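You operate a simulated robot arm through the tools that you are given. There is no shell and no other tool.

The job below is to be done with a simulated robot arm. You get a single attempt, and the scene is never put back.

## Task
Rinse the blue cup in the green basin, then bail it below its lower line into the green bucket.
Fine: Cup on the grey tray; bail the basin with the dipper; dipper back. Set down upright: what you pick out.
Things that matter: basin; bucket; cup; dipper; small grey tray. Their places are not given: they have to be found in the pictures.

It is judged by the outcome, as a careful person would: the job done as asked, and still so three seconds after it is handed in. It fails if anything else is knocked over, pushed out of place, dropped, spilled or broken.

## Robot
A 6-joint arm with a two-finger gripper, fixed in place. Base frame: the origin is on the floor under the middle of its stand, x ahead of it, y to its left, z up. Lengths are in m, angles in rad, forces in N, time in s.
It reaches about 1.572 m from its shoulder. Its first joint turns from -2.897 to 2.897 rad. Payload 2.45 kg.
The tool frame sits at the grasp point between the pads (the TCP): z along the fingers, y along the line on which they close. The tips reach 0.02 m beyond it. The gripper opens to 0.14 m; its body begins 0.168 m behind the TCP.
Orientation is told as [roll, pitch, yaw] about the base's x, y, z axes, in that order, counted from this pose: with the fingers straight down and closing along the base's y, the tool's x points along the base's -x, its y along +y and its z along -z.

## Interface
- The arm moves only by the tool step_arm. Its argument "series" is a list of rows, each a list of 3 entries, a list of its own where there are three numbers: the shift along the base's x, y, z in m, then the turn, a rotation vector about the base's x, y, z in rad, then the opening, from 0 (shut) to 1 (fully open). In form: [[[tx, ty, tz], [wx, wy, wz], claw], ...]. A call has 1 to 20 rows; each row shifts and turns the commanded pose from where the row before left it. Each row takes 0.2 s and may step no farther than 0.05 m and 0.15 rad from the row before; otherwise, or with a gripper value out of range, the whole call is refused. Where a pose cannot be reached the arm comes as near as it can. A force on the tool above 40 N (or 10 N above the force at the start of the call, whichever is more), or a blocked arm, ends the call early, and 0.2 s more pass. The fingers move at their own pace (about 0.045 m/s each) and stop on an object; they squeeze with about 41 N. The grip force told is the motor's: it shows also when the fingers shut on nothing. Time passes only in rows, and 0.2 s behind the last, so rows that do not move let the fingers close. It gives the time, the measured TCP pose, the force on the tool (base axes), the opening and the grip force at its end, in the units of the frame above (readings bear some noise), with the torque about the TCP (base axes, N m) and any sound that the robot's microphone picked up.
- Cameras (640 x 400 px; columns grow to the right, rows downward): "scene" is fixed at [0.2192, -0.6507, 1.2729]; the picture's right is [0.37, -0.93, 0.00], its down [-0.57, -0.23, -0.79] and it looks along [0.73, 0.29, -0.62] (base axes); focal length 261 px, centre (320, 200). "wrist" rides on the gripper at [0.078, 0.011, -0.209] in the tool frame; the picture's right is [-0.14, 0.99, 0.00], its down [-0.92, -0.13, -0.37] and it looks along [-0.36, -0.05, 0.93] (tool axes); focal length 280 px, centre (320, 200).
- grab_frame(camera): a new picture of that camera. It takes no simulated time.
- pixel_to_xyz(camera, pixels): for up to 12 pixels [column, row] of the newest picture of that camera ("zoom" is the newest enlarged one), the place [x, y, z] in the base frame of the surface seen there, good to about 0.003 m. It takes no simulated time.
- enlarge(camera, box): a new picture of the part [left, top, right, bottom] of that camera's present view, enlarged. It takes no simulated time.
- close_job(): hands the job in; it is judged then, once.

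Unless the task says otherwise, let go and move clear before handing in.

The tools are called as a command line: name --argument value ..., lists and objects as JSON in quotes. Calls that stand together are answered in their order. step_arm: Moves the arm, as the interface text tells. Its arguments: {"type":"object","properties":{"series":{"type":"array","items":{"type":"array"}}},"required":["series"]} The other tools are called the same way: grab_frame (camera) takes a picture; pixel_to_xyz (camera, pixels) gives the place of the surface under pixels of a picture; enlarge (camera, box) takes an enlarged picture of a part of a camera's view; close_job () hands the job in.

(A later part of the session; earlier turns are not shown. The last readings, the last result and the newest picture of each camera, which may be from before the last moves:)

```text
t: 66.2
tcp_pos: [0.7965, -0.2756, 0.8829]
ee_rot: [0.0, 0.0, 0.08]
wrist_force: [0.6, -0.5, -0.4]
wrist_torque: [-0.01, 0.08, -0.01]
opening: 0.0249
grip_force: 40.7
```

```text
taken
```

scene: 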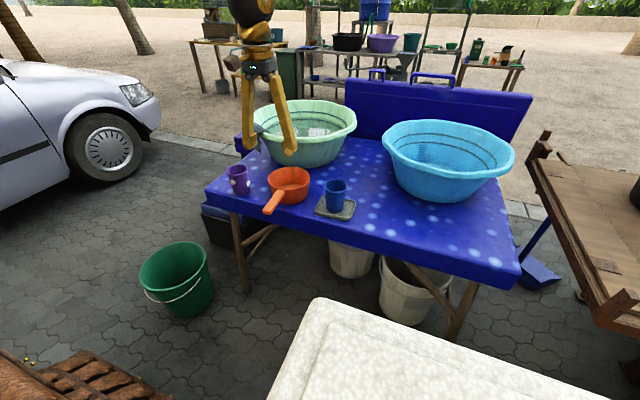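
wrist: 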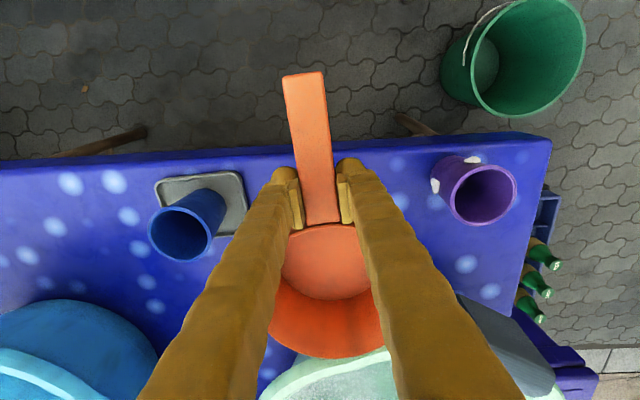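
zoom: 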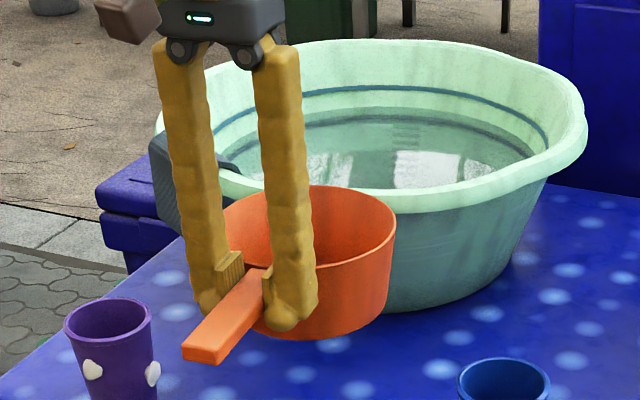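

The dipper lifted level (about 0.08 N·m, so light). While here, I measure the bucket's rim and check the dipper's level.

pixel_to_xyz --camera "wrist" --pixels '[[473, 70], [583, 50], [505, 115], [558, 95], [490, 25], [480, 100], [320, 230], [385, 290], [330, 355], [272, 310], [305, 110], [315, 190]]'

grab_frame --camera "scene"

pixel_to_xyz --camera "scene" --pixels '[[141, 277], [207, 250], [176, 243], [172, 290], [150, 252], [195, 278], [200, 290], [145, 285]]'

```text
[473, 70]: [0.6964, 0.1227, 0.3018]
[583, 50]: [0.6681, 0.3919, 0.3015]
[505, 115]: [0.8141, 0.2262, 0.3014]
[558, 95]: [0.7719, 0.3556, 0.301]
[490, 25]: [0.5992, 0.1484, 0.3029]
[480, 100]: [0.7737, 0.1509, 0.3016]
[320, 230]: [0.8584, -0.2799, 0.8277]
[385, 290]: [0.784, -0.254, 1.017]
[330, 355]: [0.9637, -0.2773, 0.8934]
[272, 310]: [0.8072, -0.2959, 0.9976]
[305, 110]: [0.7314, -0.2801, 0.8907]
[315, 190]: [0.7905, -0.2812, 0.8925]
```

```text
taken
```

scene: 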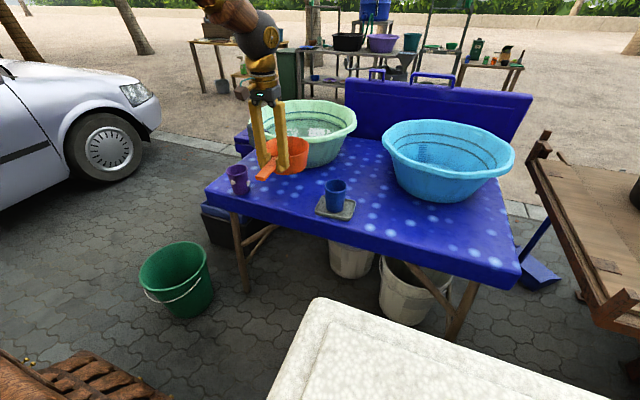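

```text
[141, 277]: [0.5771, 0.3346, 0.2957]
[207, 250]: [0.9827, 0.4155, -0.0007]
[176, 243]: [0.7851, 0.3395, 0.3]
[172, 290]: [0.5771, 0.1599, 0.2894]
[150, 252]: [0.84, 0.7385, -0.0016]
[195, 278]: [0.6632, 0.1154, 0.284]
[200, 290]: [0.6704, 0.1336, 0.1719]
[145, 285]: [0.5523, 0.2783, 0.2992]
```

The bucket rim is a circle centred at (0.682, 0.256), radius 0.135, z 0.30. I now raise the dipper and carry it above the basin, keeping it level.

step_arm --series '[[[0, 0, 0.033], [0, 0, 0], 0], [[0, 0, 0.033], [0, 0, 0], 0], [[0, 0.004, 0.033], [0, 0, 0], 0], [[0.0355, 0.008, 0], [0, 0, 0], 0], [[0.0355, 0.008, 0], [0, 0, 0], 0], [[0.0355, 0.008, 0], [0, 0, 0], 0], [[0.0355, 0.008, 0], [0, 0, 0], 0], [[0.0355, 0.008, 0], [0, 0, 0], 0], [[0.0355, 0.008, 0], [0, 0, 0], 0], [[0.0355, 0.008, 0], [0, 0, 0], 0], [[0.0355, 0.008, 0], [0, 0, 0], 0], [[0, 0, 0], [0, 0, 0], 0]]'

grab_frame --camera "scene"

grab_frame --camera "wrist"

```text
t: 68.8
tcp_pos: [1.0821, -0.2097, 0.9785]
ee_rot: [-0.001, 0.001, 0.082]
wrist_force: [-0.2, 0.7, -1.8]
wrist_torque: [-0.02, 0.1, 0.04]
opening: 0.025
grip_force: 40.9
```

```text
taken
```

scene: 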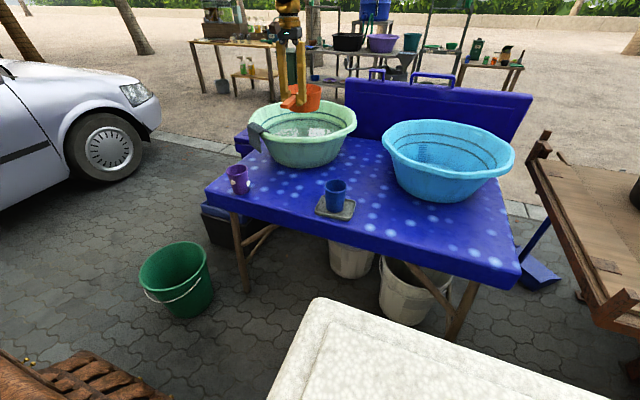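

```text
taken
```

wrist: 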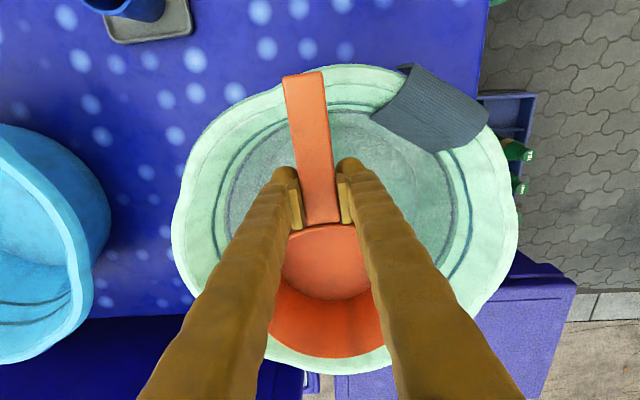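

The dipper hangs level above the basin. I measure rim and inner-wall points here to place the scoop safely.

pixel_to_xyz --camera "wrist" --pixels '[[177, 210], [515, 200], [340, 69], [270, 85], [345, 95], [345, 105], [345, 112], [240, 200], [460, 200], [400, 340], [405, 330], [250, 170]]'

enlarge --camera "wrist" --box '[160, 50, 540, 390]'

```text
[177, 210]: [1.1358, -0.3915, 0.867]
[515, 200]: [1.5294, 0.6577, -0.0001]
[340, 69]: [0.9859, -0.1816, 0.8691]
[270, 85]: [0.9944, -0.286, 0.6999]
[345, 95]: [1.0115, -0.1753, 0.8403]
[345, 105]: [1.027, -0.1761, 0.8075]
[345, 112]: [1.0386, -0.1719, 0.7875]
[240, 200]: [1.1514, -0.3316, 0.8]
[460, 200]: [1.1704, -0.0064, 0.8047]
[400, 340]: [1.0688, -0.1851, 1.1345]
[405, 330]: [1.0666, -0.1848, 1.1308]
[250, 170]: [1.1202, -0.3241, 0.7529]
```

```text
1.18 times, centred on (350, 220) of wrist
```

zoom: 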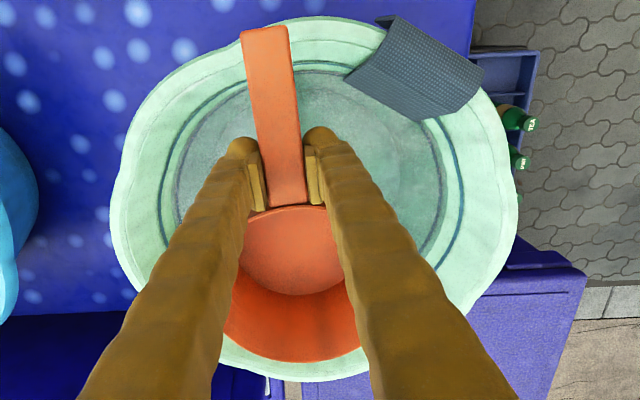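

Refined basin centre is about (1.209,-0.172), inner radius 0.178 at water level. I move the pot over the middle and lower it slowly toward the water.

step_arm --series '[[[0.035, 0.014, -0.02], [0, 0, 0], 0], [[0.035, 0.014, -0.025], [0, 0, 0], 0], [[0, 0, -0.03], [0, 0, 0], 0], [[0, 0, -0.03], [0, 0, 0], 0], [[0, 0, -0.02], [0, 0, 0], 0], [[0, 0, -0.015], [0, 0, 0], 0], [[0, 0, -0.015], [0, 0, 0], 0], [[0, 0, 0], [0, 0, 0], 0]]'

enlarge --camera "scene" --box '[240, 60, 370, 170]'

grab_frame --camera "wrist"

```text
t: 70.6
tcp_pos: [1.1532, -0.1807, 0.8256]
ee_rot: [0.0, -0.001, 0.08]
wrist_force: [-0.5, -0.3, -1.5]
wrist_torque: [-0.03, 0.07, 0.04]
opening: 0.0249
grip_force: 41.7
```

```text
3.64 times, centred on (305, 115) of scene
```

zoom: 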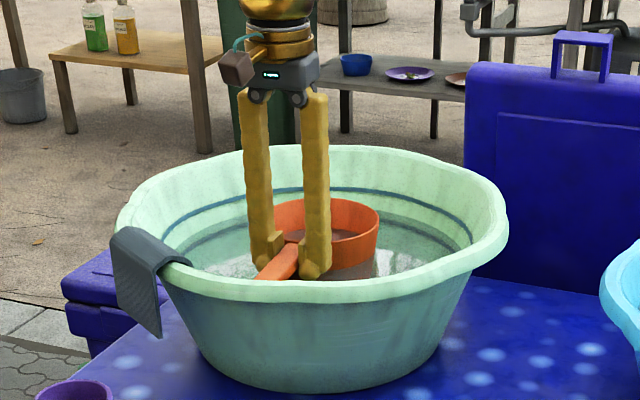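

```text
taken
```

wrist: 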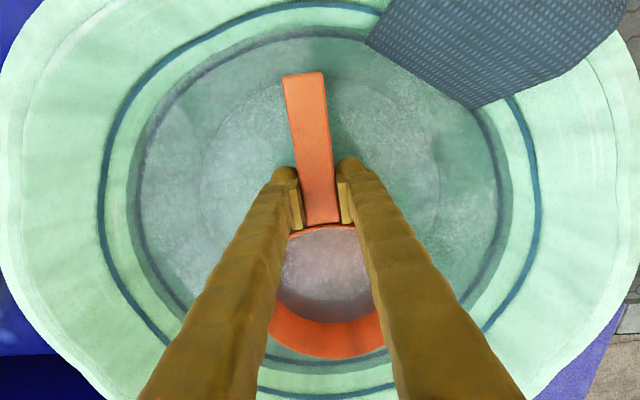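

The pot's bottom is in the water. I sink it gently further until its rim dips under the surface (TCP z ≈ 0.779).

step_arm --series '[[[0, 0, -0.012], [0, 0, 0], 0], [[0, 0, -0.012], [0, 0, 0], 0], [[0, 0, -0.01], [0, 0, 0], 0], [[0, 0, -0.008], [0, 0, 0], 0], [[0, 0, -0.005], [0, 0, 0], 0], [[0, 0, 0], [0, 0, 0], 0], [[0, 0, 0], [0, 0, 0], 0], [[0, 0, 0], [0, 0, 0], 0]]'

enlarge --camera "scene" --box '[260, 80, 360, 160]'

grab_frame --camera "wrist"

```text
t: 72.4
tcp_pos: [1.153, -0.1808, 0.7791]
ee_rot: [-0.002, 0.0, 0.081]
wrist_force: [0.1, 0.0, -10.0]
wrist_torque: [-0.03, 0.73, 0.02]
opening: 0.0251
grip_force: 41.2
```

```text
5.00 times, centred on (310, 120) of scene
```

zoom: 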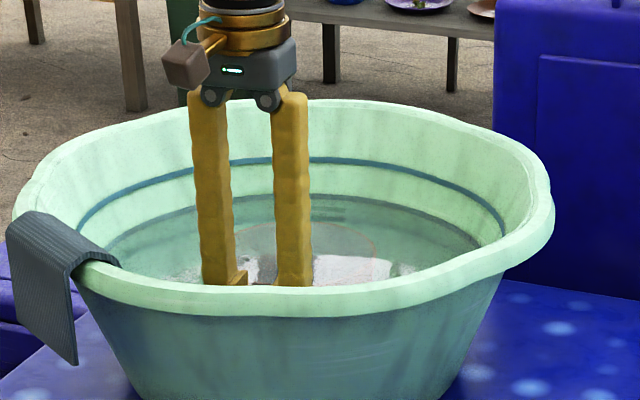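

```text
taken
```

wrist: 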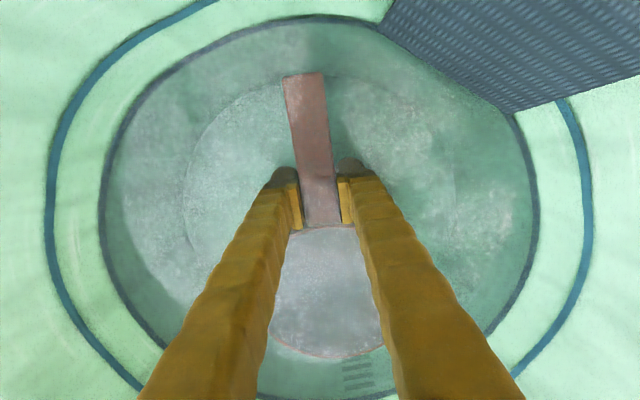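

The pot is fully under and has filled: the force is now -10 N and torque 0.73 N·m (about 0.85 kg of water). I lift slowly within the basin and check the dipper doesn't slip in the grip.

step_arm --series '[[[0, 0, 0.008], [0, 0, 0], 0], [[0, 0, 0.01], [0, 0, 0], 0], [[0, 0, 0.01], [0, 0, 0], 0], [[0, 0, 0.01], [0, 0, 0], 0], [[0, 0, 0.01], [0, 0, 0], 0], [[0, 0, 0.01], [0, 0, 0], 0], [[0, 0, 0.01], [0, 0, 0], 0], [[0, 0, 0.01], [0, 0, 0], 0], [[0, 0, 0], [0, 0, 0], 0]]'

enlarge --camera "scene" --box '[250, 70, 360, 160]'

grab_frame --camera "wrist"

```text
t: 74.4
tcp_pos: [1.1526, -0.1803, 0.8568]
ee_rot: [0.0, 0.0, 0.081]
wrist_force: [0.4, 0.0, -10.3]
wrist_torque: [-0.08, 0.76, -0.03]
opening: 0.0251
grip_force: 41.5
```

```text
4.44 times, centred on (305, 115) of scene
```

zoom: 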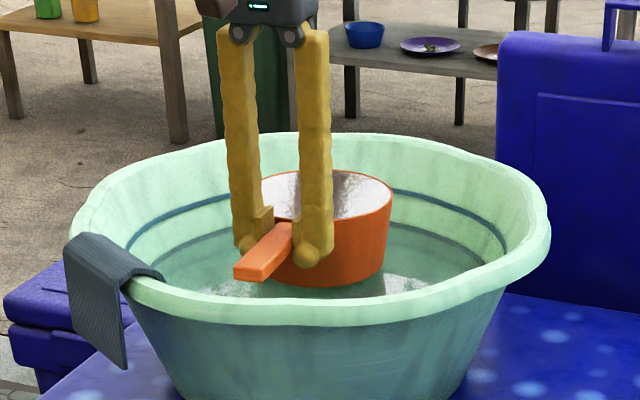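

```text
taken
```

wrist: 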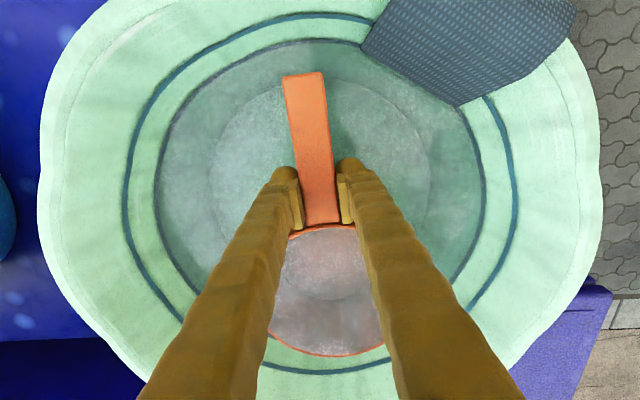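

The dipper is brim-full (10.3 N) and level. To avoid spilling in transit, I roll it slightly (0.2 rad) here over the basin to shed a little and return level.

step_arm --series '[[[0, 0, 0], [-0.06, -0.005, 0], 0], [[0, 0, 0], [-0.07, -0.0055, 0], 0], [[0, 0, 0], [-0.07, -0.0055, 0], 0], [[0, 0, 0], [0, 0, 0], 0], [[0, 0, 0], [0, 0, 0], 0], [[0, 0, 0], [0.07, 0.0055, 0], 0], [[0, 0, 0], [0.07, 0.0055, 0], 0], [[0, 0, 0], [0.06, 0.005, 0], 0], [[0, 0, 0], [0, 0, 0], 0]]'

enlarge --camera "scene" --box '[250, 70, 360, 160]'

```text
t: 76.4
tcp_pos: [1.1515, -0.1812, 0.8569]
ee_rot: [0.001, -0.002, 0.079]
wrist_force: [-1.3, 0.4, -8.1]
wrist_torque: [-0.07, 0.61, -0.02]
opening: 0.0254
grip_force: 41.6
```

```text
4.44 times, centred on (305, 115) of scene
```

zoom: 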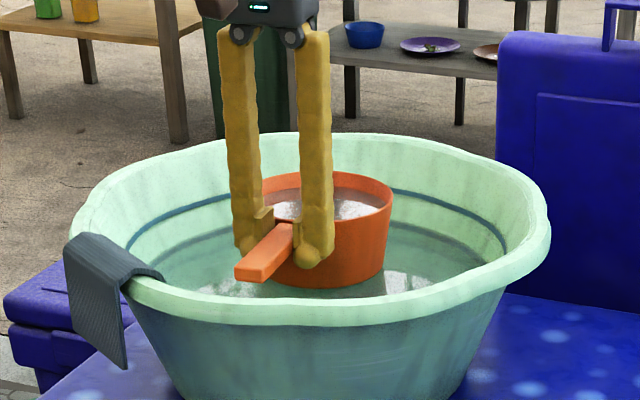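

The water now stands clearly below the dipper's rim (8.1 N). I lift it smoothly out of the basin and start back toward the robot over the front rim.

step_arm --series '[[[0, 0, 0.01], [0, 0, 0], 0], [[0, 0, 0.018], [0, 0, 0], 0], [[0, 0, 0.02], [0, 0, 0], 0], [[0, 0, 0.02], [0, 0, 0], 0], [[0, 0, 0.02], [0, 0, 0], 0], [[-0.005, 0, 0.015], [0, 0, 0], 0], [[-0.012, 0, 0.012], [0, 0, 0], 0], [[-0.02, 0, 0.01], [0, 0, 0], 0], [[-0.024, 0, 0.008], [0, 0, 0], 0], [[-0.025, 0, 0.005], [0, 0, 0], 0], [[-0.025, 0.002, 0.005], [0, 0, 0], 0], [[-0.025, 0.005, 0.004], [0, 0, 0], 0], [[-0.023, 0.01, 0.002], [0, 0, 0], 0], [[-0.021, 0.013, 0], [0, 0, 0], 0], [[-0.02, 0.015, 0], [0, 0, 0], 0], [[-0.02, 0.015, 0], [0, 0, 0], 0]]'

grab_frame --camera "scene"

grab_frame --camera "wrist"

```text
t: 79.8
tcp_pos: [0.932, -0.1229, 1.0037]
ee_rot: [-0.002, -0.002, 0.08]
wrist_force: [-0.6, -0.1, -9.1]
wrist_torque: [-0.03, 0.61, 0.01]
opening: 0.0254
grip_force: 41.3
```

```text
taken
```

scene: 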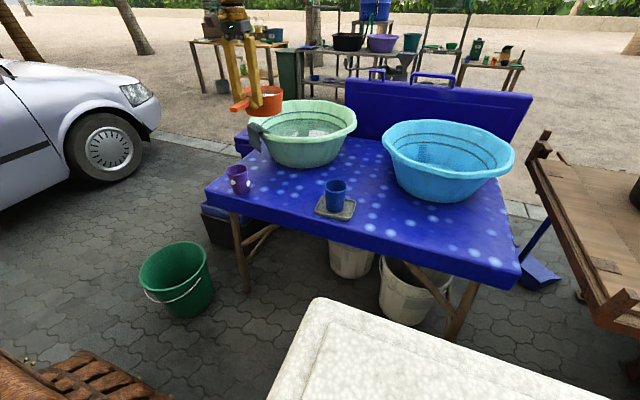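

```text
taken
```

wrist: 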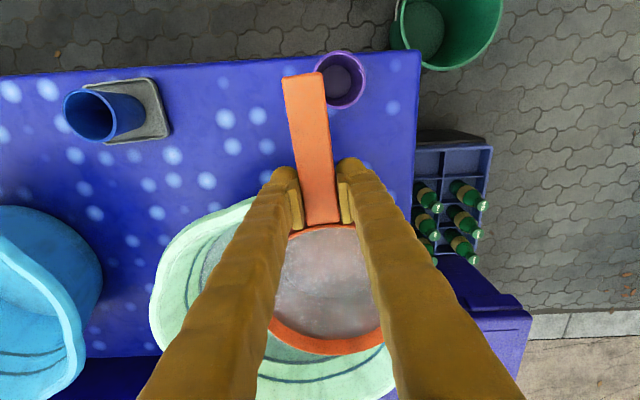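

The dipper is carried level with its water (weight steady). I continue smoothly toward above the bucket.

step_arm --series '[[[-0.01, 0.009, 0], [0, 0, 0], 0], [[-0.018, 0.0155, 0], [0, 0, 0], 0], [[-0.02, 0.0174, 0], [0, 0, 0], 0], [[-0.02, 0.0174, 0], [0, 0, 0], 0], [[-0.02, 0.0174, 0], [0, 0, 0], 0], [[-0.02, 0.0174, 0], [0, 0, 0], 0], [[-0.02, 0.0174, 0], [0, 0, 0], 0], [[-0.02, 0.0174, 0], [0, 0, 0], 0], [[-0.02, 0.0174, 0], [0, 0, 0], 0], [[-0.02, 0.0174, 0], [0, 0, 0], 0], [[-0.02, 0.0174, 0], [0, 0, 0], 0], [[-0.02, 0.0174, 0], [0, 0, 0], 0], [[-0.02, 0.0174, 0], [0, 0, 0], 0], [[-0.02, 0.0174, -0.005], [0, 0, 0], 0], [[-0.02, 0.0174, -0.008], [0, 0, 0], 0], [[-0.02, 0.0174, -0.01], [0, 0, 0], 0], [[-0.018, 0.0155, -0.015], [0, 0, 0], 0], [[-0.012, 0.01, -0.018], [0, 0, 0], 0], [[-0.005, 0.004, -0.018], [0, 0, 0], 0], [[0, 0, -0.01], [0, 0, 0], 0]]'

grab_frame --camera "scene"

grab_frame --camera "wrist"

```text
t: 84.0
tcp_pos: [0.5894, 0.177, 0.9204]
ee_rot: [0.002, -0.002, 0.081]
wrist_force: [0.5, 0.2, -8.0]
wrist_torque: [-0.05, 0.6, 0.0]
opening: 0.0258
grip_force: 41.1
```

```text
taken
```

scene: 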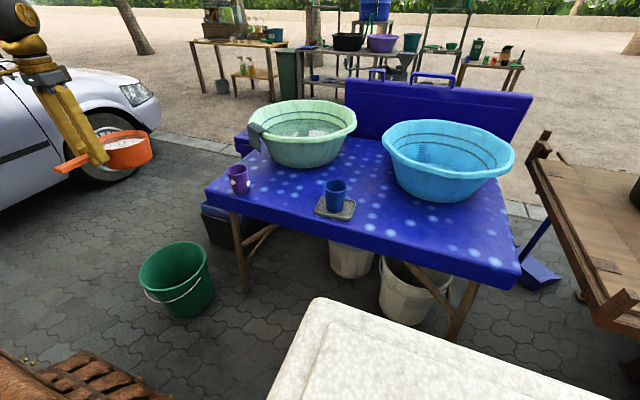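

```text
taken
```

wrist: 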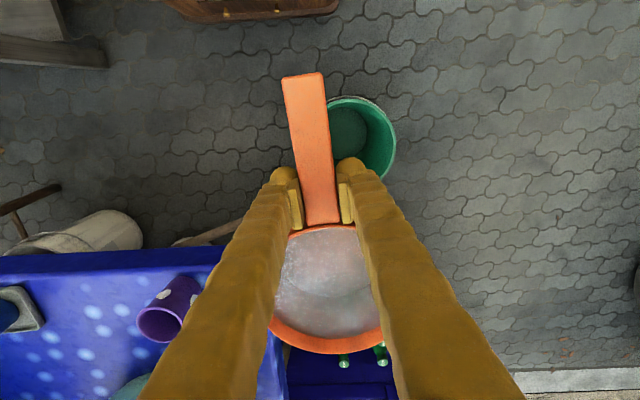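

The dipper is above the bucket area (bucket at (360,140) in the wrist view). I lower it smoothly to z ≈ 0.68.

step_arm --series '[[[0, 0, -0.01], [0, 0, 0], 0], [[0, 0, -0.018], [0, 0, 0], 0], [[0, 0, -0.022], [0, 0, 0], 0], [[0, 0, -0.024], [0, 0, 0], 0], [[0, 0, -0.024], [0, 0, 0], 0], [[0, 0, -0.024], [0, 0, 0], 0], [[0, 0, -0.024], [0, 0, 0], 0], [[0, 0, -0.024], [0, 0, 0], 0], [[0, 0, -0.022], [0, 0, 0], 0], [[0, 0, -0.02], [0, 0, 0], 0], [[0, 0, -0.015], [0, 0, 0], 0], [[0, 0, -0.008], [0, 0, 0], 0], [[0, 0, 0], [0, 0, 0], 0]]'

grab_frame --camera "scene"

grab_frame --camera "wrist"

```text
t: 86.8
tcp_pos: [0.5885, 0.1767, 0.6858]
ee_rot: [-0.001, 0.001, 0.079]
wrist_force: [0.1, -0.4, -7.9]
wrist_torque: [-0.05, 0.62, -0.03]
opening: 0.0255
grip_force: 40.9
```

```text
taken
```

scene: 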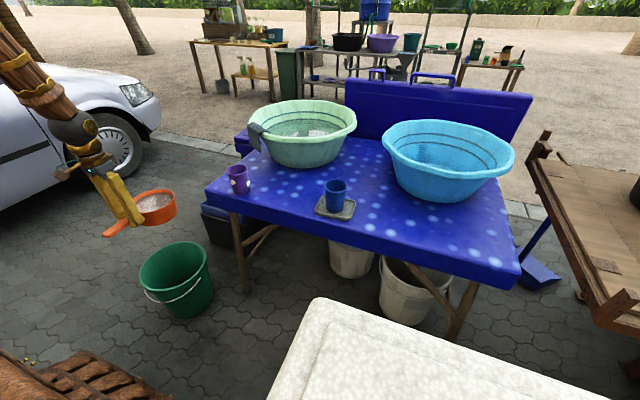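

```text
taken
```

wrist: 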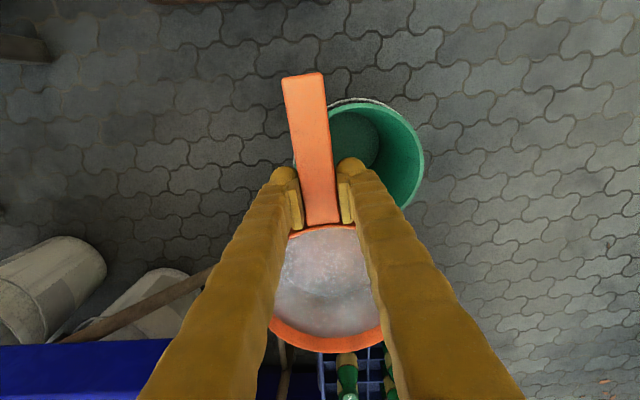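

The dipper is in place beside and above the bucket with its water. I begin rolling it slowly about the handle axis (left lip going down) while lowering a little.

step_arm --series '[[[0, 0, -0.01], [-0.04, -0.003, 0], 0], [[0, 0, -0.014], [-0.05, -0.004, 0], 0], [[0, 0, -0.014], [-0.05, -0.004, 0], 0], [[0, 0, -0.01], [-0.04, -0.003, 0], 0], [[0, 0, 0], [0, 0, 0], 0]]'

grab_frame --camera "scene"

```text
t: 88.0
tcp_pos: [0.5883, 0.1775, 0.6383]
ee_rot: [-0.181, -0.001, 0.081]
wrist_force: [-0.5, 0.0, -8.1]
wrist_torque: [0.01, 0.6, 0.02]
opening: 0.0258
grip_force: 40.9
```

```text
taken
```

scene: 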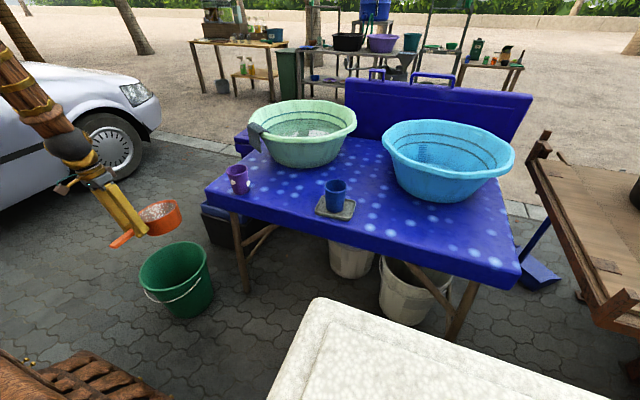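

Following well with no warnings. I continue the roll slowly; water should start leaving over the left lip above the bucket centre.

step_arm --series '[[[0, 0, -0.008], [-0.05, -0.004, 0], 0], [[0, 0, -0.008], [-0.05, -0.004, 0], 0], [[0, 0, -0.005], [-0.05, -0.004, 0], 0], [[0, 0, 0], [-0.05, -0.004, 0], 0], [[0, 0, 0], [0, 0, 0], 0]]'

grab_frame --camera "scene"

enlarge --camera "scene" --box '[80, 150, 260, 330]'

```text
t: 89.2
tcp_pos: [0.589, 0.1766, 0.6179]
ee_rot: [-0.38, -0.001, 0.08]
wrist_force: [0.4, -0.2, -6.9]
wrist_torque: [0.03, 0.44, 0.0]
opening: 0.0258
grip_force: 41.0
```

```text
taken
```

scene: 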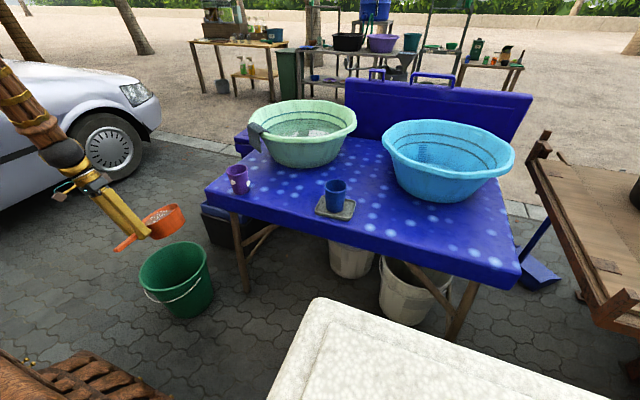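

```text
2.22 times, centred on (170, 240) of scene
```

zoom: 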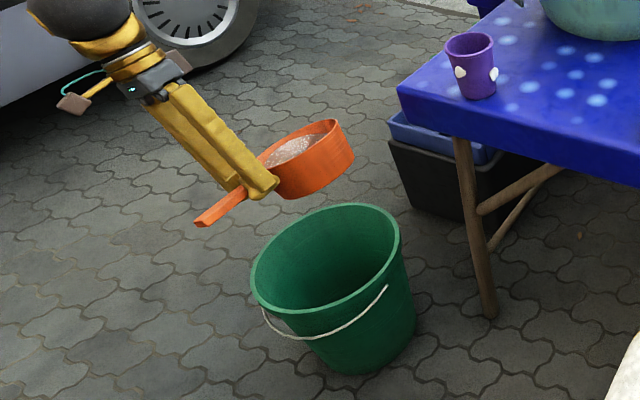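

The weight fell to 6.9 N, so water is pouring, and the floor around the bucket looks dry. I keep rolling.

step_arm --series '[[[0, 0, 0], [-0.06, -0.005, 0], 0], [[0, 0, 0], [-0.06, -0.005, 0], 0], [[0, 0, 0], [-0.06, -0.005, 0], 0], [[0, 0, 0], [-0.06, -0.005, 0], 0], [[0, 0, 0], [-0.06, -0.005, 0], 0], [[0, 0, 0], [-0.06, -0.005, 0], 0], [[0, 0, 0], [0, 0, 0], 0]]'

enlarge --camera "scene" --box '[80, 150, 260, 330]'

grab_frame --camera "wrist"

```text
t: 90.8
tcp_pos: [0.589, 0.1773, 0.6167]
ee_rot: [-0.741, -0.002, 0.078]
wrist_force: [-0.3, -1.0, -3.1]
wrist_torque: [0.09, 0.22, 0.02]
opening: 0.0259
grip_force: 41.2
```

```text
2.22 times, centred on (170, 240) of scene
```

zoom: 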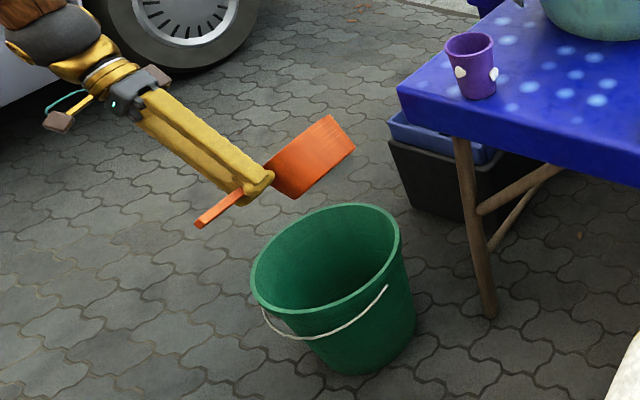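

```text
taken
```

wrist: 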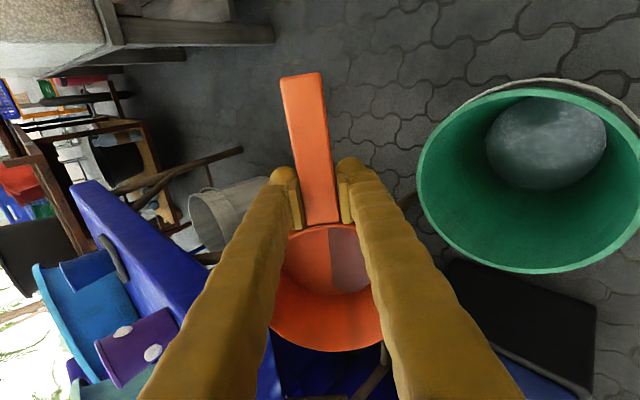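

Water is collecting at the bottom of the bucket (550,145 in the wrist view) and the floor is dry. I finish the roll to empty the dipper.

step_arm --series '[[[0, 0, 0], [-0.08, -0.0065, 0], 0], [[0, 0, 0], [-0.08, -0.0065, 0], 0], [[0, 0, 0], [-0.08, -0.0065, 0], 0], [[0, 0, 0], [-0.08, -0.0065, 0], 0], [[0, 0, 0], [-0.08, -0.0065, 0], 0], [[0, 0, 0], [-0.08, -0.0065, 0], 0], [[0, 0, 0], [-0.1, -0.008, 0], 0], [[0, 0, 0], [-0.1, -0.008, 0], 0], [[0, 0, 0], [-0.1, -0.008, 0], 0], [[0, 0, 0], [-0.1, -0.008, 0], 0], [[0, 0, 0], [-0.1, -0.008, 0], 0], [[0, 0, 0], [-0.1, -0.008, 0], 0], [[0, 0, 0], [0, 0, 0], 0], [[0, 0, 0], [0, 0, 0], 0]]'

enlarge --camera "scene" --box '[60, 150, 260, 330]'

grab_frame --camera "wrist"

```text
t: 93.8
tcp_pos: [0.5885, 0.176, 0.6168]
ee_rot: [-1.825, 0.0, 0.082]
wrist_force: [0.2, 0.3, -2.8]
wrist_torque: [0.02, 0.14, -0.02]
opening: 0.0262
grip_force: 41.6
```

```text
2.22 times, centred on (160, 240) of scene
```

zoom: 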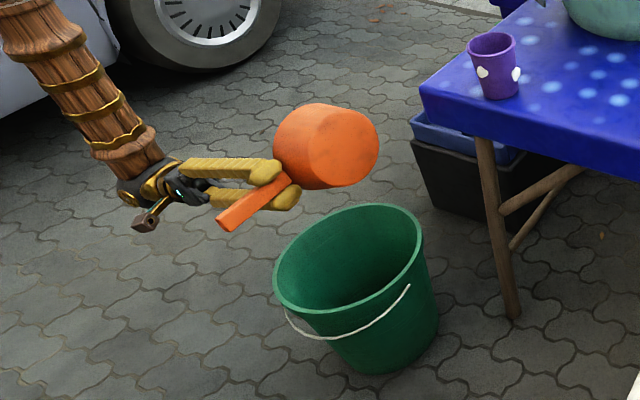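

```text
taken
```

wrist: 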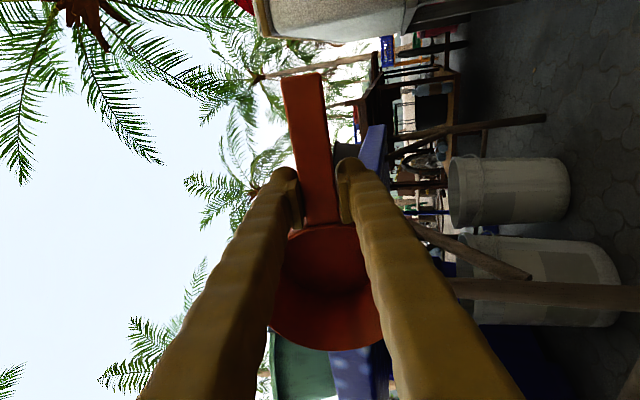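

The dipper is emptied and nothing was spilled. I roll it back level and start raising.

step_arm --series '[[[0, 0, 0], [0.12, 0.0097, 0], 0], [[0, 0, 0], [0.12, 0.0097, 0], 0], [[0, 0, 0], [0.12, 0.0097, 0], 0], [[0, 0, 0], [0.12, 0.0097, 0], 0], [[0, 0, 0], [0.12, 0.0097, 0], 0], [[0, 0, 0], [0.12, 0.0097, 0], 0], [[0, 0, 0], [0.12, 0.0097, 0], 0], [[0, 0, 0], [0.12, 0.0097, 0], 0], [[0, 0, 0.01], [0.12, 0.0097, 0], 0], [[0, 0, 0.01], [0.12, 0.0097, 0], 0], [[0, 0, 0.01], [0.12, 0.0097, 0], 0], [[0, 0, 0.01], [0.1, 0.008, 0], 0], [[0, 0, 0.01], [0.1, 0.008, 0], 0], [[0, 0, 0.01], [0.1, 0.008, 0], 0], [[0, 0, 0.01], [0.1, 0.008, 0], 0], [[0, 0, 0.01], [0.1, 0.008, 0], 0], [[0, 0, 0], [0, 0, 0], 0]]'

grab_frame --camera "wrist"

enlarge --camera "scene" --box '[60, 150, 260, 330]'

```text
t: 97.4
tcp_pos: [0.5887, 0.176, 0.6953]
ee_rot: [0.002, -0.001, 0.081]
wrist_force: [0.3, 0.0, -2.0]
wrist_torque: [-0.01, 0.1, -0.04]
opening: 0.026
grip_force: 40.9
```

```text
taken
```

wrist: 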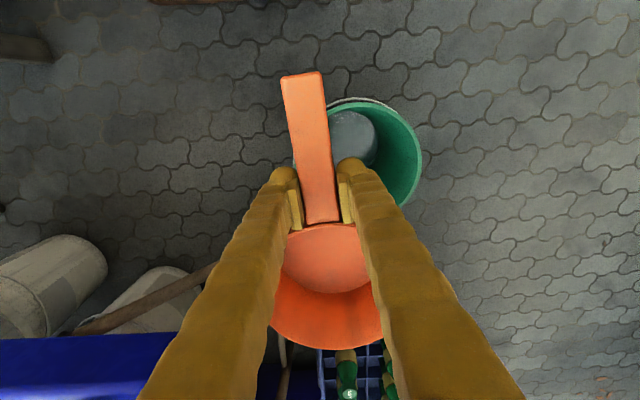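

```text
2.22 times, centred on (160, 240) of scene
```

zoom: 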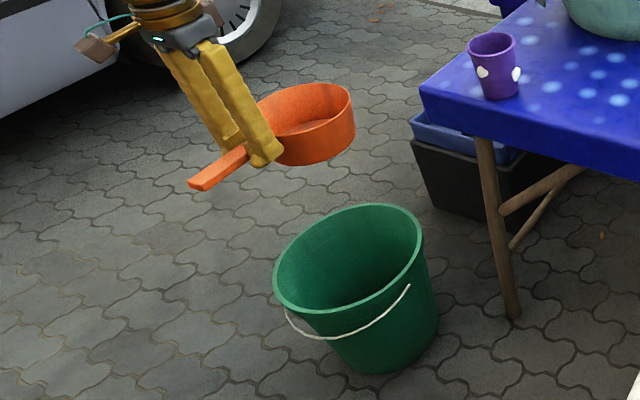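

The dipper is empty and level. I go back up and over to the basin for the second scoop.

step_arm --series '[[[0, 0, 0.03], [0, 0, 0], 0], [[0, 0, 0.045], [0, 0, 0], 0], [[0, 0, 0.045], [0, 0, 0], 0], [[0, 0, 0.045], [0, 0, 0], 0], [[0, 0, 0.045], [0, 0, 0], 0], [[0.01, -0.008, 0.04], [0, 0, 0], 0], [[0.025, -0.02, 0.03], [0, 0, 0], 0], [[0.035, -0.027, 0.01], [0, 0, 0], 0], [[0.035, -0.027, 0], [0, 0, 0], 0], [[0.035, -0.027, 0], [0, 0, 0], 0], [[0.035, -0.027, 0], [0, 0, 0], 0], [[0.035, -0.027, 0], [0, 0, 0], 0], [[0.035, -0.027, 0], [0, 0, 0], 0], [[0.035, -0.027, 0], [0, 0, 0], 0], [[0.035, -0.027, 0], [0, 0, 0], 0], [[0.035, -0.027, 0], [0, 0, 0], 0], [[0.035, -0.027, 0], [0, 0, 0], 0], [[0.035, -0.027, 0], [0, 0, 0], 0], [[0.035, -0.027, 0], [0, 0, 0], 0], [[0, 0, 0], [0, 0, 0], 0]]'

enlarge --camera "scene" --box '[240, 70, 370, 170]'

grab_frame --camera "wrist"

```text
t: 101.6
tcp_pos: [1.0462, -0.1759, 0.9864]
ee_rot: [0.001, 0.0, 0.08]
wrist_force: [-0.1, 0.0, -1.4]
wrist_torque: [0.0, 0.15, 0.0]
opening: 0.0264
grip_force: 41.1
```

```text
4.00 times, centred on (305, 120) of scene
```

zoom: 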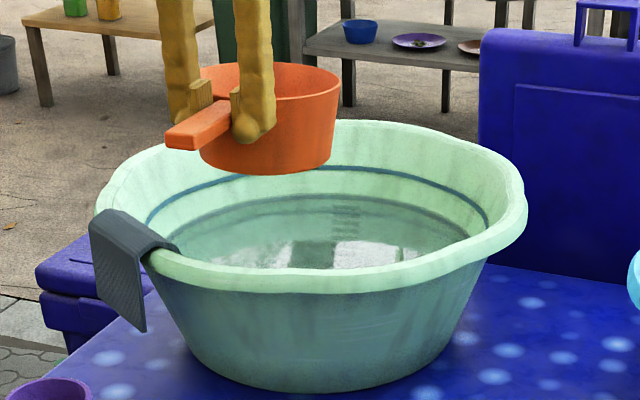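

```text
taken
```

wrist: 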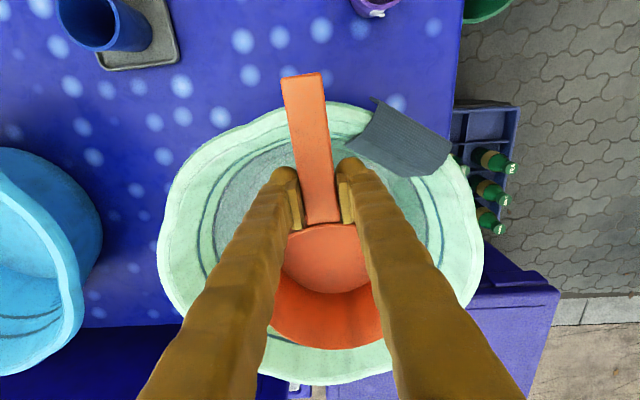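

The level in the basin is now just about at the lower line. I move to the scoop spot and sink the pot again, slightly deeper.

step_arm --series '[[[0.035, -0.002, -0.01], [0, 0, 0], 0], [[0.035, -0.002, -0.01], [0, 0, 0], 0], [[0.035, -0.001, -0.03], [0, 0, 0], 0], [[0, 0, -0.035], [0, 0, 0], 0], [[0, 0, -0.035], [0, 0, 0], 0], [[0, 0, -0.03], [0, 0, 0], 0], [[0, 0, -0.02], [0, 0, 0], 0], [[0, 0, -0.015], [0, 0, 0], 0], [[0, 0, -0.012], [0, 0, 0], 0], [[0, 0, -0.008], [0, 0, 0], 0], [[0, 0, -0.005], [0, 0, 0], 0], [[0, 0, 0], [0, 0, 0], 0], [[0, 0, 0], [0, 0, 0], 0]]'

grab_frame --camera "wrist"

enlarge --camera "scene" --box '[250, 80, 360, 160]'

```text
t: 104.4
tcp_pos: [1.1494, -0.1807, 0.7776]
ee_rot: [0.002, -0.001, 0.08]
wrist_force: [-0.7, 0.9, 1.1]
wrist_torque: [-0.05, -1.03, 0.26]
opening: 0.0265
grip_force: 40.9
```

```text
taken
```

wrist: 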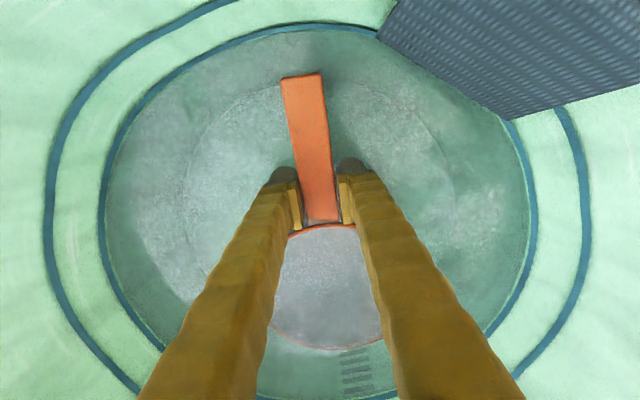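

```text
5.00 times, centred on (305, 120) of scene
```

zoom: 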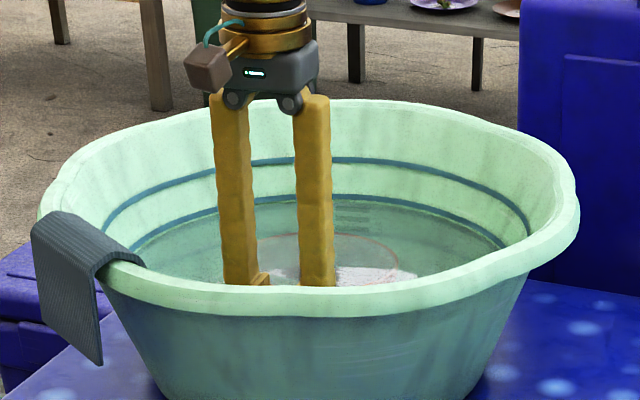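

The torque of -1.03 N·m shows the pot's nose is lightly touching the basin bottom, and the rim is under water. I lift gently and read the weight.

step_arm --series '[[[0, 0, 0.005], [0, 0, 0], 0], [[0, 0, 0.008], [0, 0, 0], 0], [[0, 0, 0.01], [0, 0, 0], 0], [[0, 0, 0.012], [0, 0, 0], 0], [[0, 0, 0.015], [0, 0, 0], 0], [[0, 0, 0.015], [0, 0, 0], 0], [[0, 0, 0.015], [0, 0, 0], 0], [[0, 0, 0], [0, 0, 0], 0]]'

grab_frame --camera "wrist"

enlarge --camera "scene" --box '[250, 80, 360, 160]'

```text
t: 106.2
tcp_pos: [1.1487, -0.1808, 0.8575]
ee_rot: [0.002, 0.0, 0.081]
wrist_force: [0.5, -0.5, -9.6]
wrist_torque: [-0.06, 0.74, 0.03]
opening: 0.0262
grip_force: 41.4
```

```text
taken
```

wrist: 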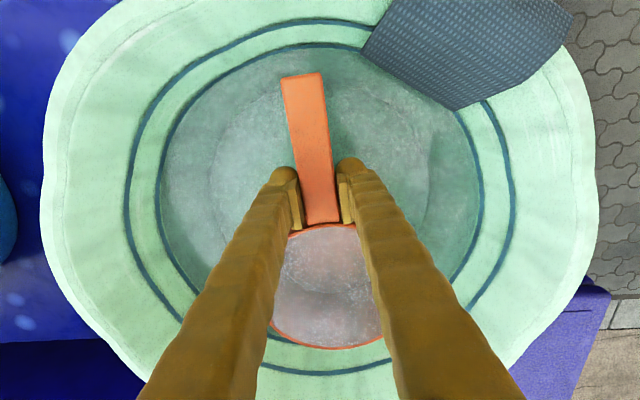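

```text
5.00 times, centred on (305, 120) of scene
```

zoom: 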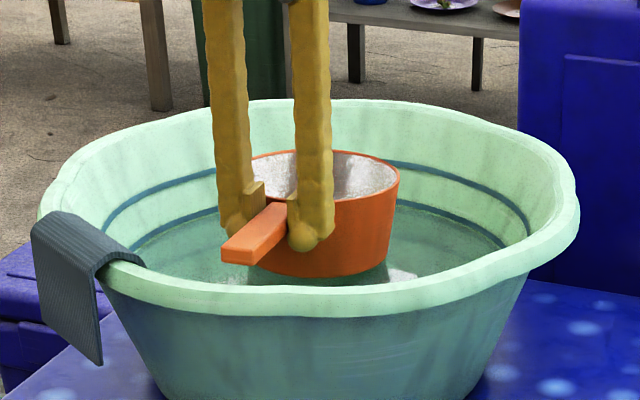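

Full again (9.6 N). I check the dipper's pitch in the grip before shedding a little water.

pixel_to_xyz --camera "wrist" --pixels '[[302, 82], [310, 140], [318, 210], [330, 349], [300, 340], [360, 344], [345, 226]]'

step_arm --series '[[[0, 0, 0], [-0.06, -0.005, 0], 0], [[0, 0, 0], [-0.07, -0.0055, 0], 0], [[0, 0, 0], [-0.06, -0.005, 0], 0], [[0, 0, 0], [0, 0, 0], 0], [[0, 0, 0], [0, 0, 0], 0], [[0, 0, 0], [0.06, 0.005, 0], 0], [[0, 0, 0], [0.07, 0.0055, 0], 0], [[0, 0, 0], [0.06, 0.005, 0], 0], [[0, 0, 0], [0, 0, 0], 0]]'

enlarge --camera "scene" --box '[250, 80, 360, 160]'

```text
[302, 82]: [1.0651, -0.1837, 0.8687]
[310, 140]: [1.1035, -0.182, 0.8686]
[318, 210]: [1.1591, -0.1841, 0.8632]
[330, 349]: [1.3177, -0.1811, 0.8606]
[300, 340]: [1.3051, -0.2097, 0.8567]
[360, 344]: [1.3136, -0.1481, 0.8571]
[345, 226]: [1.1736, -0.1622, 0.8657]
```

```text
t: 108.2
tcp_pos: [1.1489, -0.1811, 0.8576]
ee_rot: [0.001, -0.001, 0.081]
wrist_force: [-0.5, -0.2, -8.2]
wrist_torque: [-0.05, 0.6, 0.01]
opening: 0.0265
grip_force: 40.5
```

```text
5.00 times, centred on (305, 120) of scene
```

zoom: 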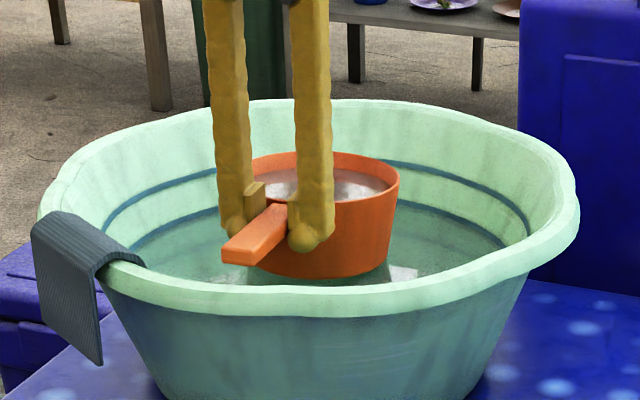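

The dipper has slipped about 0.04 rad nose-down in the grip; I compensate by tilting the hand back by 0.04, then carry the 8.2 N load out as before.

step_arm --series '[[[0, 0, 0.004], [0.0016, -0.02, 0], 0], [[0, 0, 0.012], [0.0016, -0.02, 0], 0], [[0, 0, 0.018], [0, 0, 0], 0], [[0, 0, 0.02], [0, 0, 0], 0], [[0, 0, 0.02], [0, 0, 0], 0], [[-0.005, 0, 0.018], [0, 0, 0], 0], [[-0.012, 0, 0.015], [0, 0, 0], 0], [[-0.02, 0, 0.012], [0, 0, 0], 0], [[-0.024, 0, 0.01], [0, 0, 0], 0], [[-0.025, 0, 0.008], [0, 0, 0], 0], [[-0.025, 0.002, 0.005], [0, 0, 0], 0], [[-0.025, 0.005, 0.004], [0, 0, 0], 0], [[-0.023, 0.01, 0], [0, 0, 0], 0], [[-0.021, 0.013, 0], [0, 0, 0], 0], [[-0.02, 0.015, 0], [0, 0, 0], 0], [[-0.02, 0.0165, 0], [0, 0, 0], 0], [[-0.02, 0.0174, 0], [0, 0, 0], 0], [[-0.02, 0.0174, 0], [0, 0, 0], 0], [[-0.02, 0.0174, 0], [0, 0, 0], 0], [[-0.02, 0.0174, 0], [0, 0, 0], 0]]'

grab_frame --camera "scene"

enlarge --camera "scene" --box '[240, 80, 370, 170]'

```text
t: 112.4
tcp_pos: [0.8504, -0.0485, 1.0051]
ee_rot: [0.002, -0.043, 0.082]
wrist_force: [-0.5, 0.0, -8.9]
wrist_torque: [-0.06, 0.61, 0.0]
opening: 0.0262
grip_force: 41.2
```

```text
taken
```

scene: 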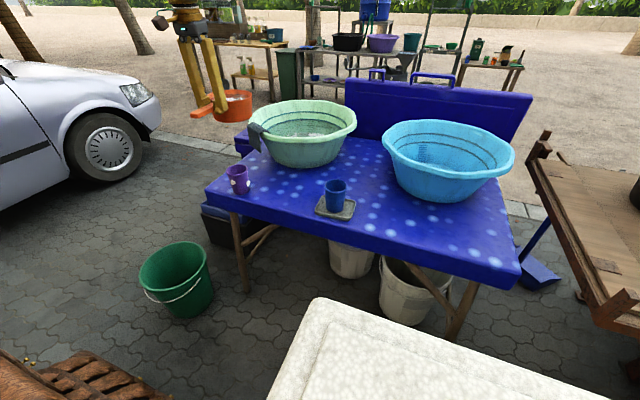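

```text
4.44 times, centred on (305, 125) of scene
```

zoom: 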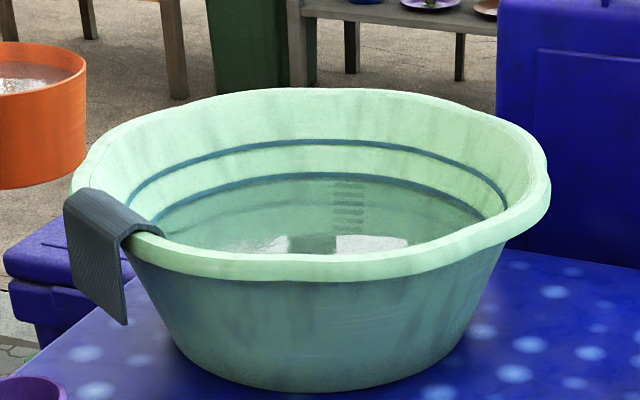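

The lower line in the basin now shows above the water edge. I continue carrying this second load to the bucket and lower it.

step_arm --series '[[[-0.01, 0.0087, 0], [0, 0, 0], 0], [[-0.018, 0.0155, 0], [0, 0, 0], 0], [[-0.02, 0.0172, 0], [0, 0, 0], 0], [[-0.02, 0.0172, 0], [0, 0, 0], 0], [[-0.02, 0.0172, 0], [0, 0, 0], 0], [[-0.02, 0.0172, 0], [0, 0, 0], 0], [[-0.02, 0.0172, 0], [0, 0, 0], 0], [[-0.02, 0.0172, -0.004], [0, 0, 0], 0], [[-0.02, 0.0172, -0.008], [0, 0, 0], 0], [[-0.02, 0.0172, -0.012], [0, 0, 0], 0], [[-0.02, 0.0172, -0.015], [0, 0, 0], 0], [[-0.02, 0.0172, -0.018], [0, 0, 0], 0], [[-0.018, 0.0155, -0.02], [0, 0, 0], 0], [[-0.012, 0.01, -0.022], [0, 0, 0], 0], [[-0.004, 0.004, -0.024], [0, 0, 0], 0], [[0, 0, -0.024], [0, 0, 0], 0], [[0, 0, -0.024], [0, 0, 0], 0], [[0, 0, -0.024], [0, 0, 0], 0], [[0, 0, -0.024], [0, 0, 0], 0], [[0, 0, -0.02], [0, 0, 0], 0]]'

grab_frame --camera "scene"

grab_frame --camera "wrist"

```text
t: 116.6
tcp_pos: [0.5872, 0.1785, 0.7647]
ee_rot: [0.003, -0.041, 0.08]
wrist_force: [-0.4, -1.1, -8.7]
wrist_torque: [-0.05, 0.58, -0.03]
opening: 0.027
grip_force: 41.4
```

```text
taken
```

scene: 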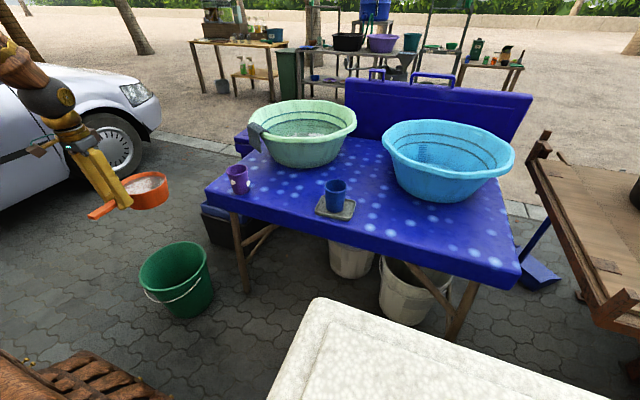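

```text
taken
```

wrist: 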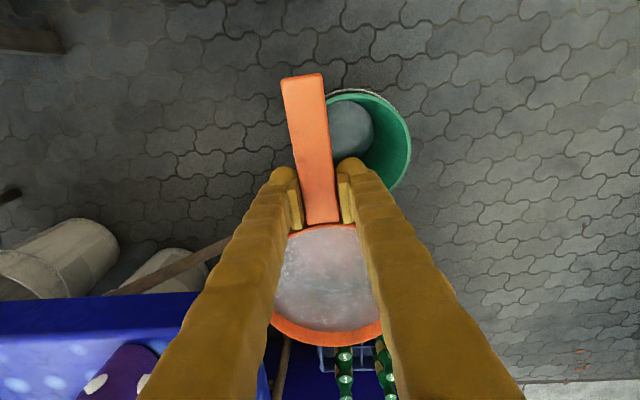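

All steady. I lower the last bit and pour with the same slow roll.

step_arm --series '[[[0, 0, -0.02], [0, 0, 0], 0], [[0, 0, -0.024], [0, 0, 0], 0], [[0, 0, -0.02], [0, 0, 0], 0], [[0, 0, -0.015], [0, 0, 0], 0], [[0, 0, -0.012], [-0.03, -0.0025, 0], 0], [[0, 0, -0.012], [-0.05, -0.004, 0], 0], [[0, 0, -0.012], [-0.05, -0.004, 0], 0], [[0, 0, -0.01], [-0.05, -0.004, 0], 0], [[0, 0, -0.01], [-0.05, -0.004, 0], 0], [[0, 0, -0.006], [-0.05, -0.004, 0], 0], [[0, 0, 0], [-0.05, -0.004, 0], 0], [[0, 0, 0], [-0.05, -0.004, 0], 0], [[0, 0, 0], [0, 0, 0], 0]]'

enlarge --camera "scene" --box '[60, 150, 260, 330]'

```text
t: 119.4
tcp_pos: [0.5871, 0.1758, 0.6227]
ee_rot: [-0.381, -0.038, 0.096]
wrist_force: [-0.3, -0.3, -5.9]
wrist_torque: [0.03, 0.52, -0.01]
opening: 0.0267
grip_force: 41.2
```

```text
2.22 times, centred on (160, 240) of scene
```

zoom: 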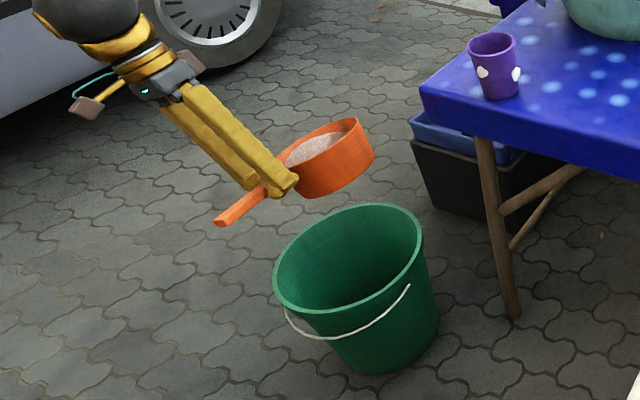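

Pouring has begun into the bucket (weight down to 5.9 N). I continue the roll to empty it.

step_arm --series '[[[0, 0, 0], [-0.06, -0.005, 0], 0], [[0, 0, 0], [-0.06, -0.005, 0], 0], [[0, 0, 0], [-0.06, -0.005, 0], 0], [[0, 0, 0], [-0.06, -0.005, 0], 0], [[0, 0, 0], [-0.06, -0.005, 0], 0], [[0, 0, 0], [-0.06, -0.005, 0], 0], [[0, 0, 0], [-0.08, -0.0065, 0], 0], [[0, 0, 0], [-0.08, -0.0065, 0], 0], [[0, 0, 0], [-0.08, -0.0065, 0], 0], [[0, 0, 0], [-0.08, -0.0065, 0], 0], [[0, 0, 0], [-0.08, -0.0065, 0], 0], [[0, 0, 0], [-0.08, -0.0065, 0], 0], [[0, 0, 0], [-0.1, -0.008, 0], 0], [[0, 0, 0], [-0.1, -0.008, 0], 0], [[0, 0, 0], [-0.1, -0.008, 0], 0], [[0, 0, 0], [-0.1, -0.008, 0], 0], [[0, 0, 0], [-0.1, -0.008, 0], 0], [[0, 0, 0], [-0.1, -0.008, 0], 0], [[0, 0, 0], [0, 0, 0], 0], [[0, 0, 0], [0, 0, 0], 0]]'

enlarge --camera "scene" --box '[60, 150, 260, 330]'

```text
t: 123.6
tcp_pos: [0.5871, 0.1777, 0.6247]
ee_rot: [-1.824, 0.01, 0.124]
wrist_force: [0.0, 0.3, -0.7]
wrist_torque: [0.03, 0.09, 0.0]
opening: 0.0267
grip_force: 41.2
```

```text
2.22 times, centred on (160, 240) of scene
```

zoom: 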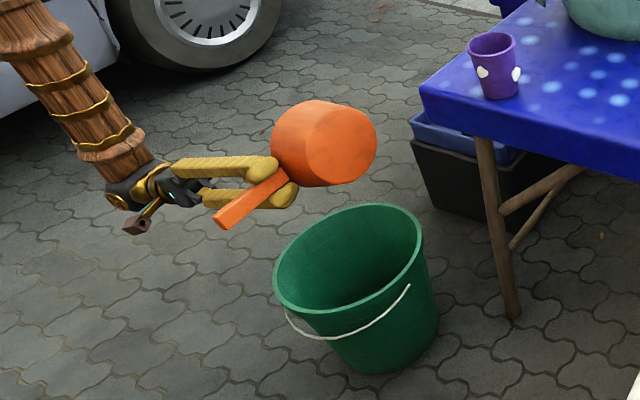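

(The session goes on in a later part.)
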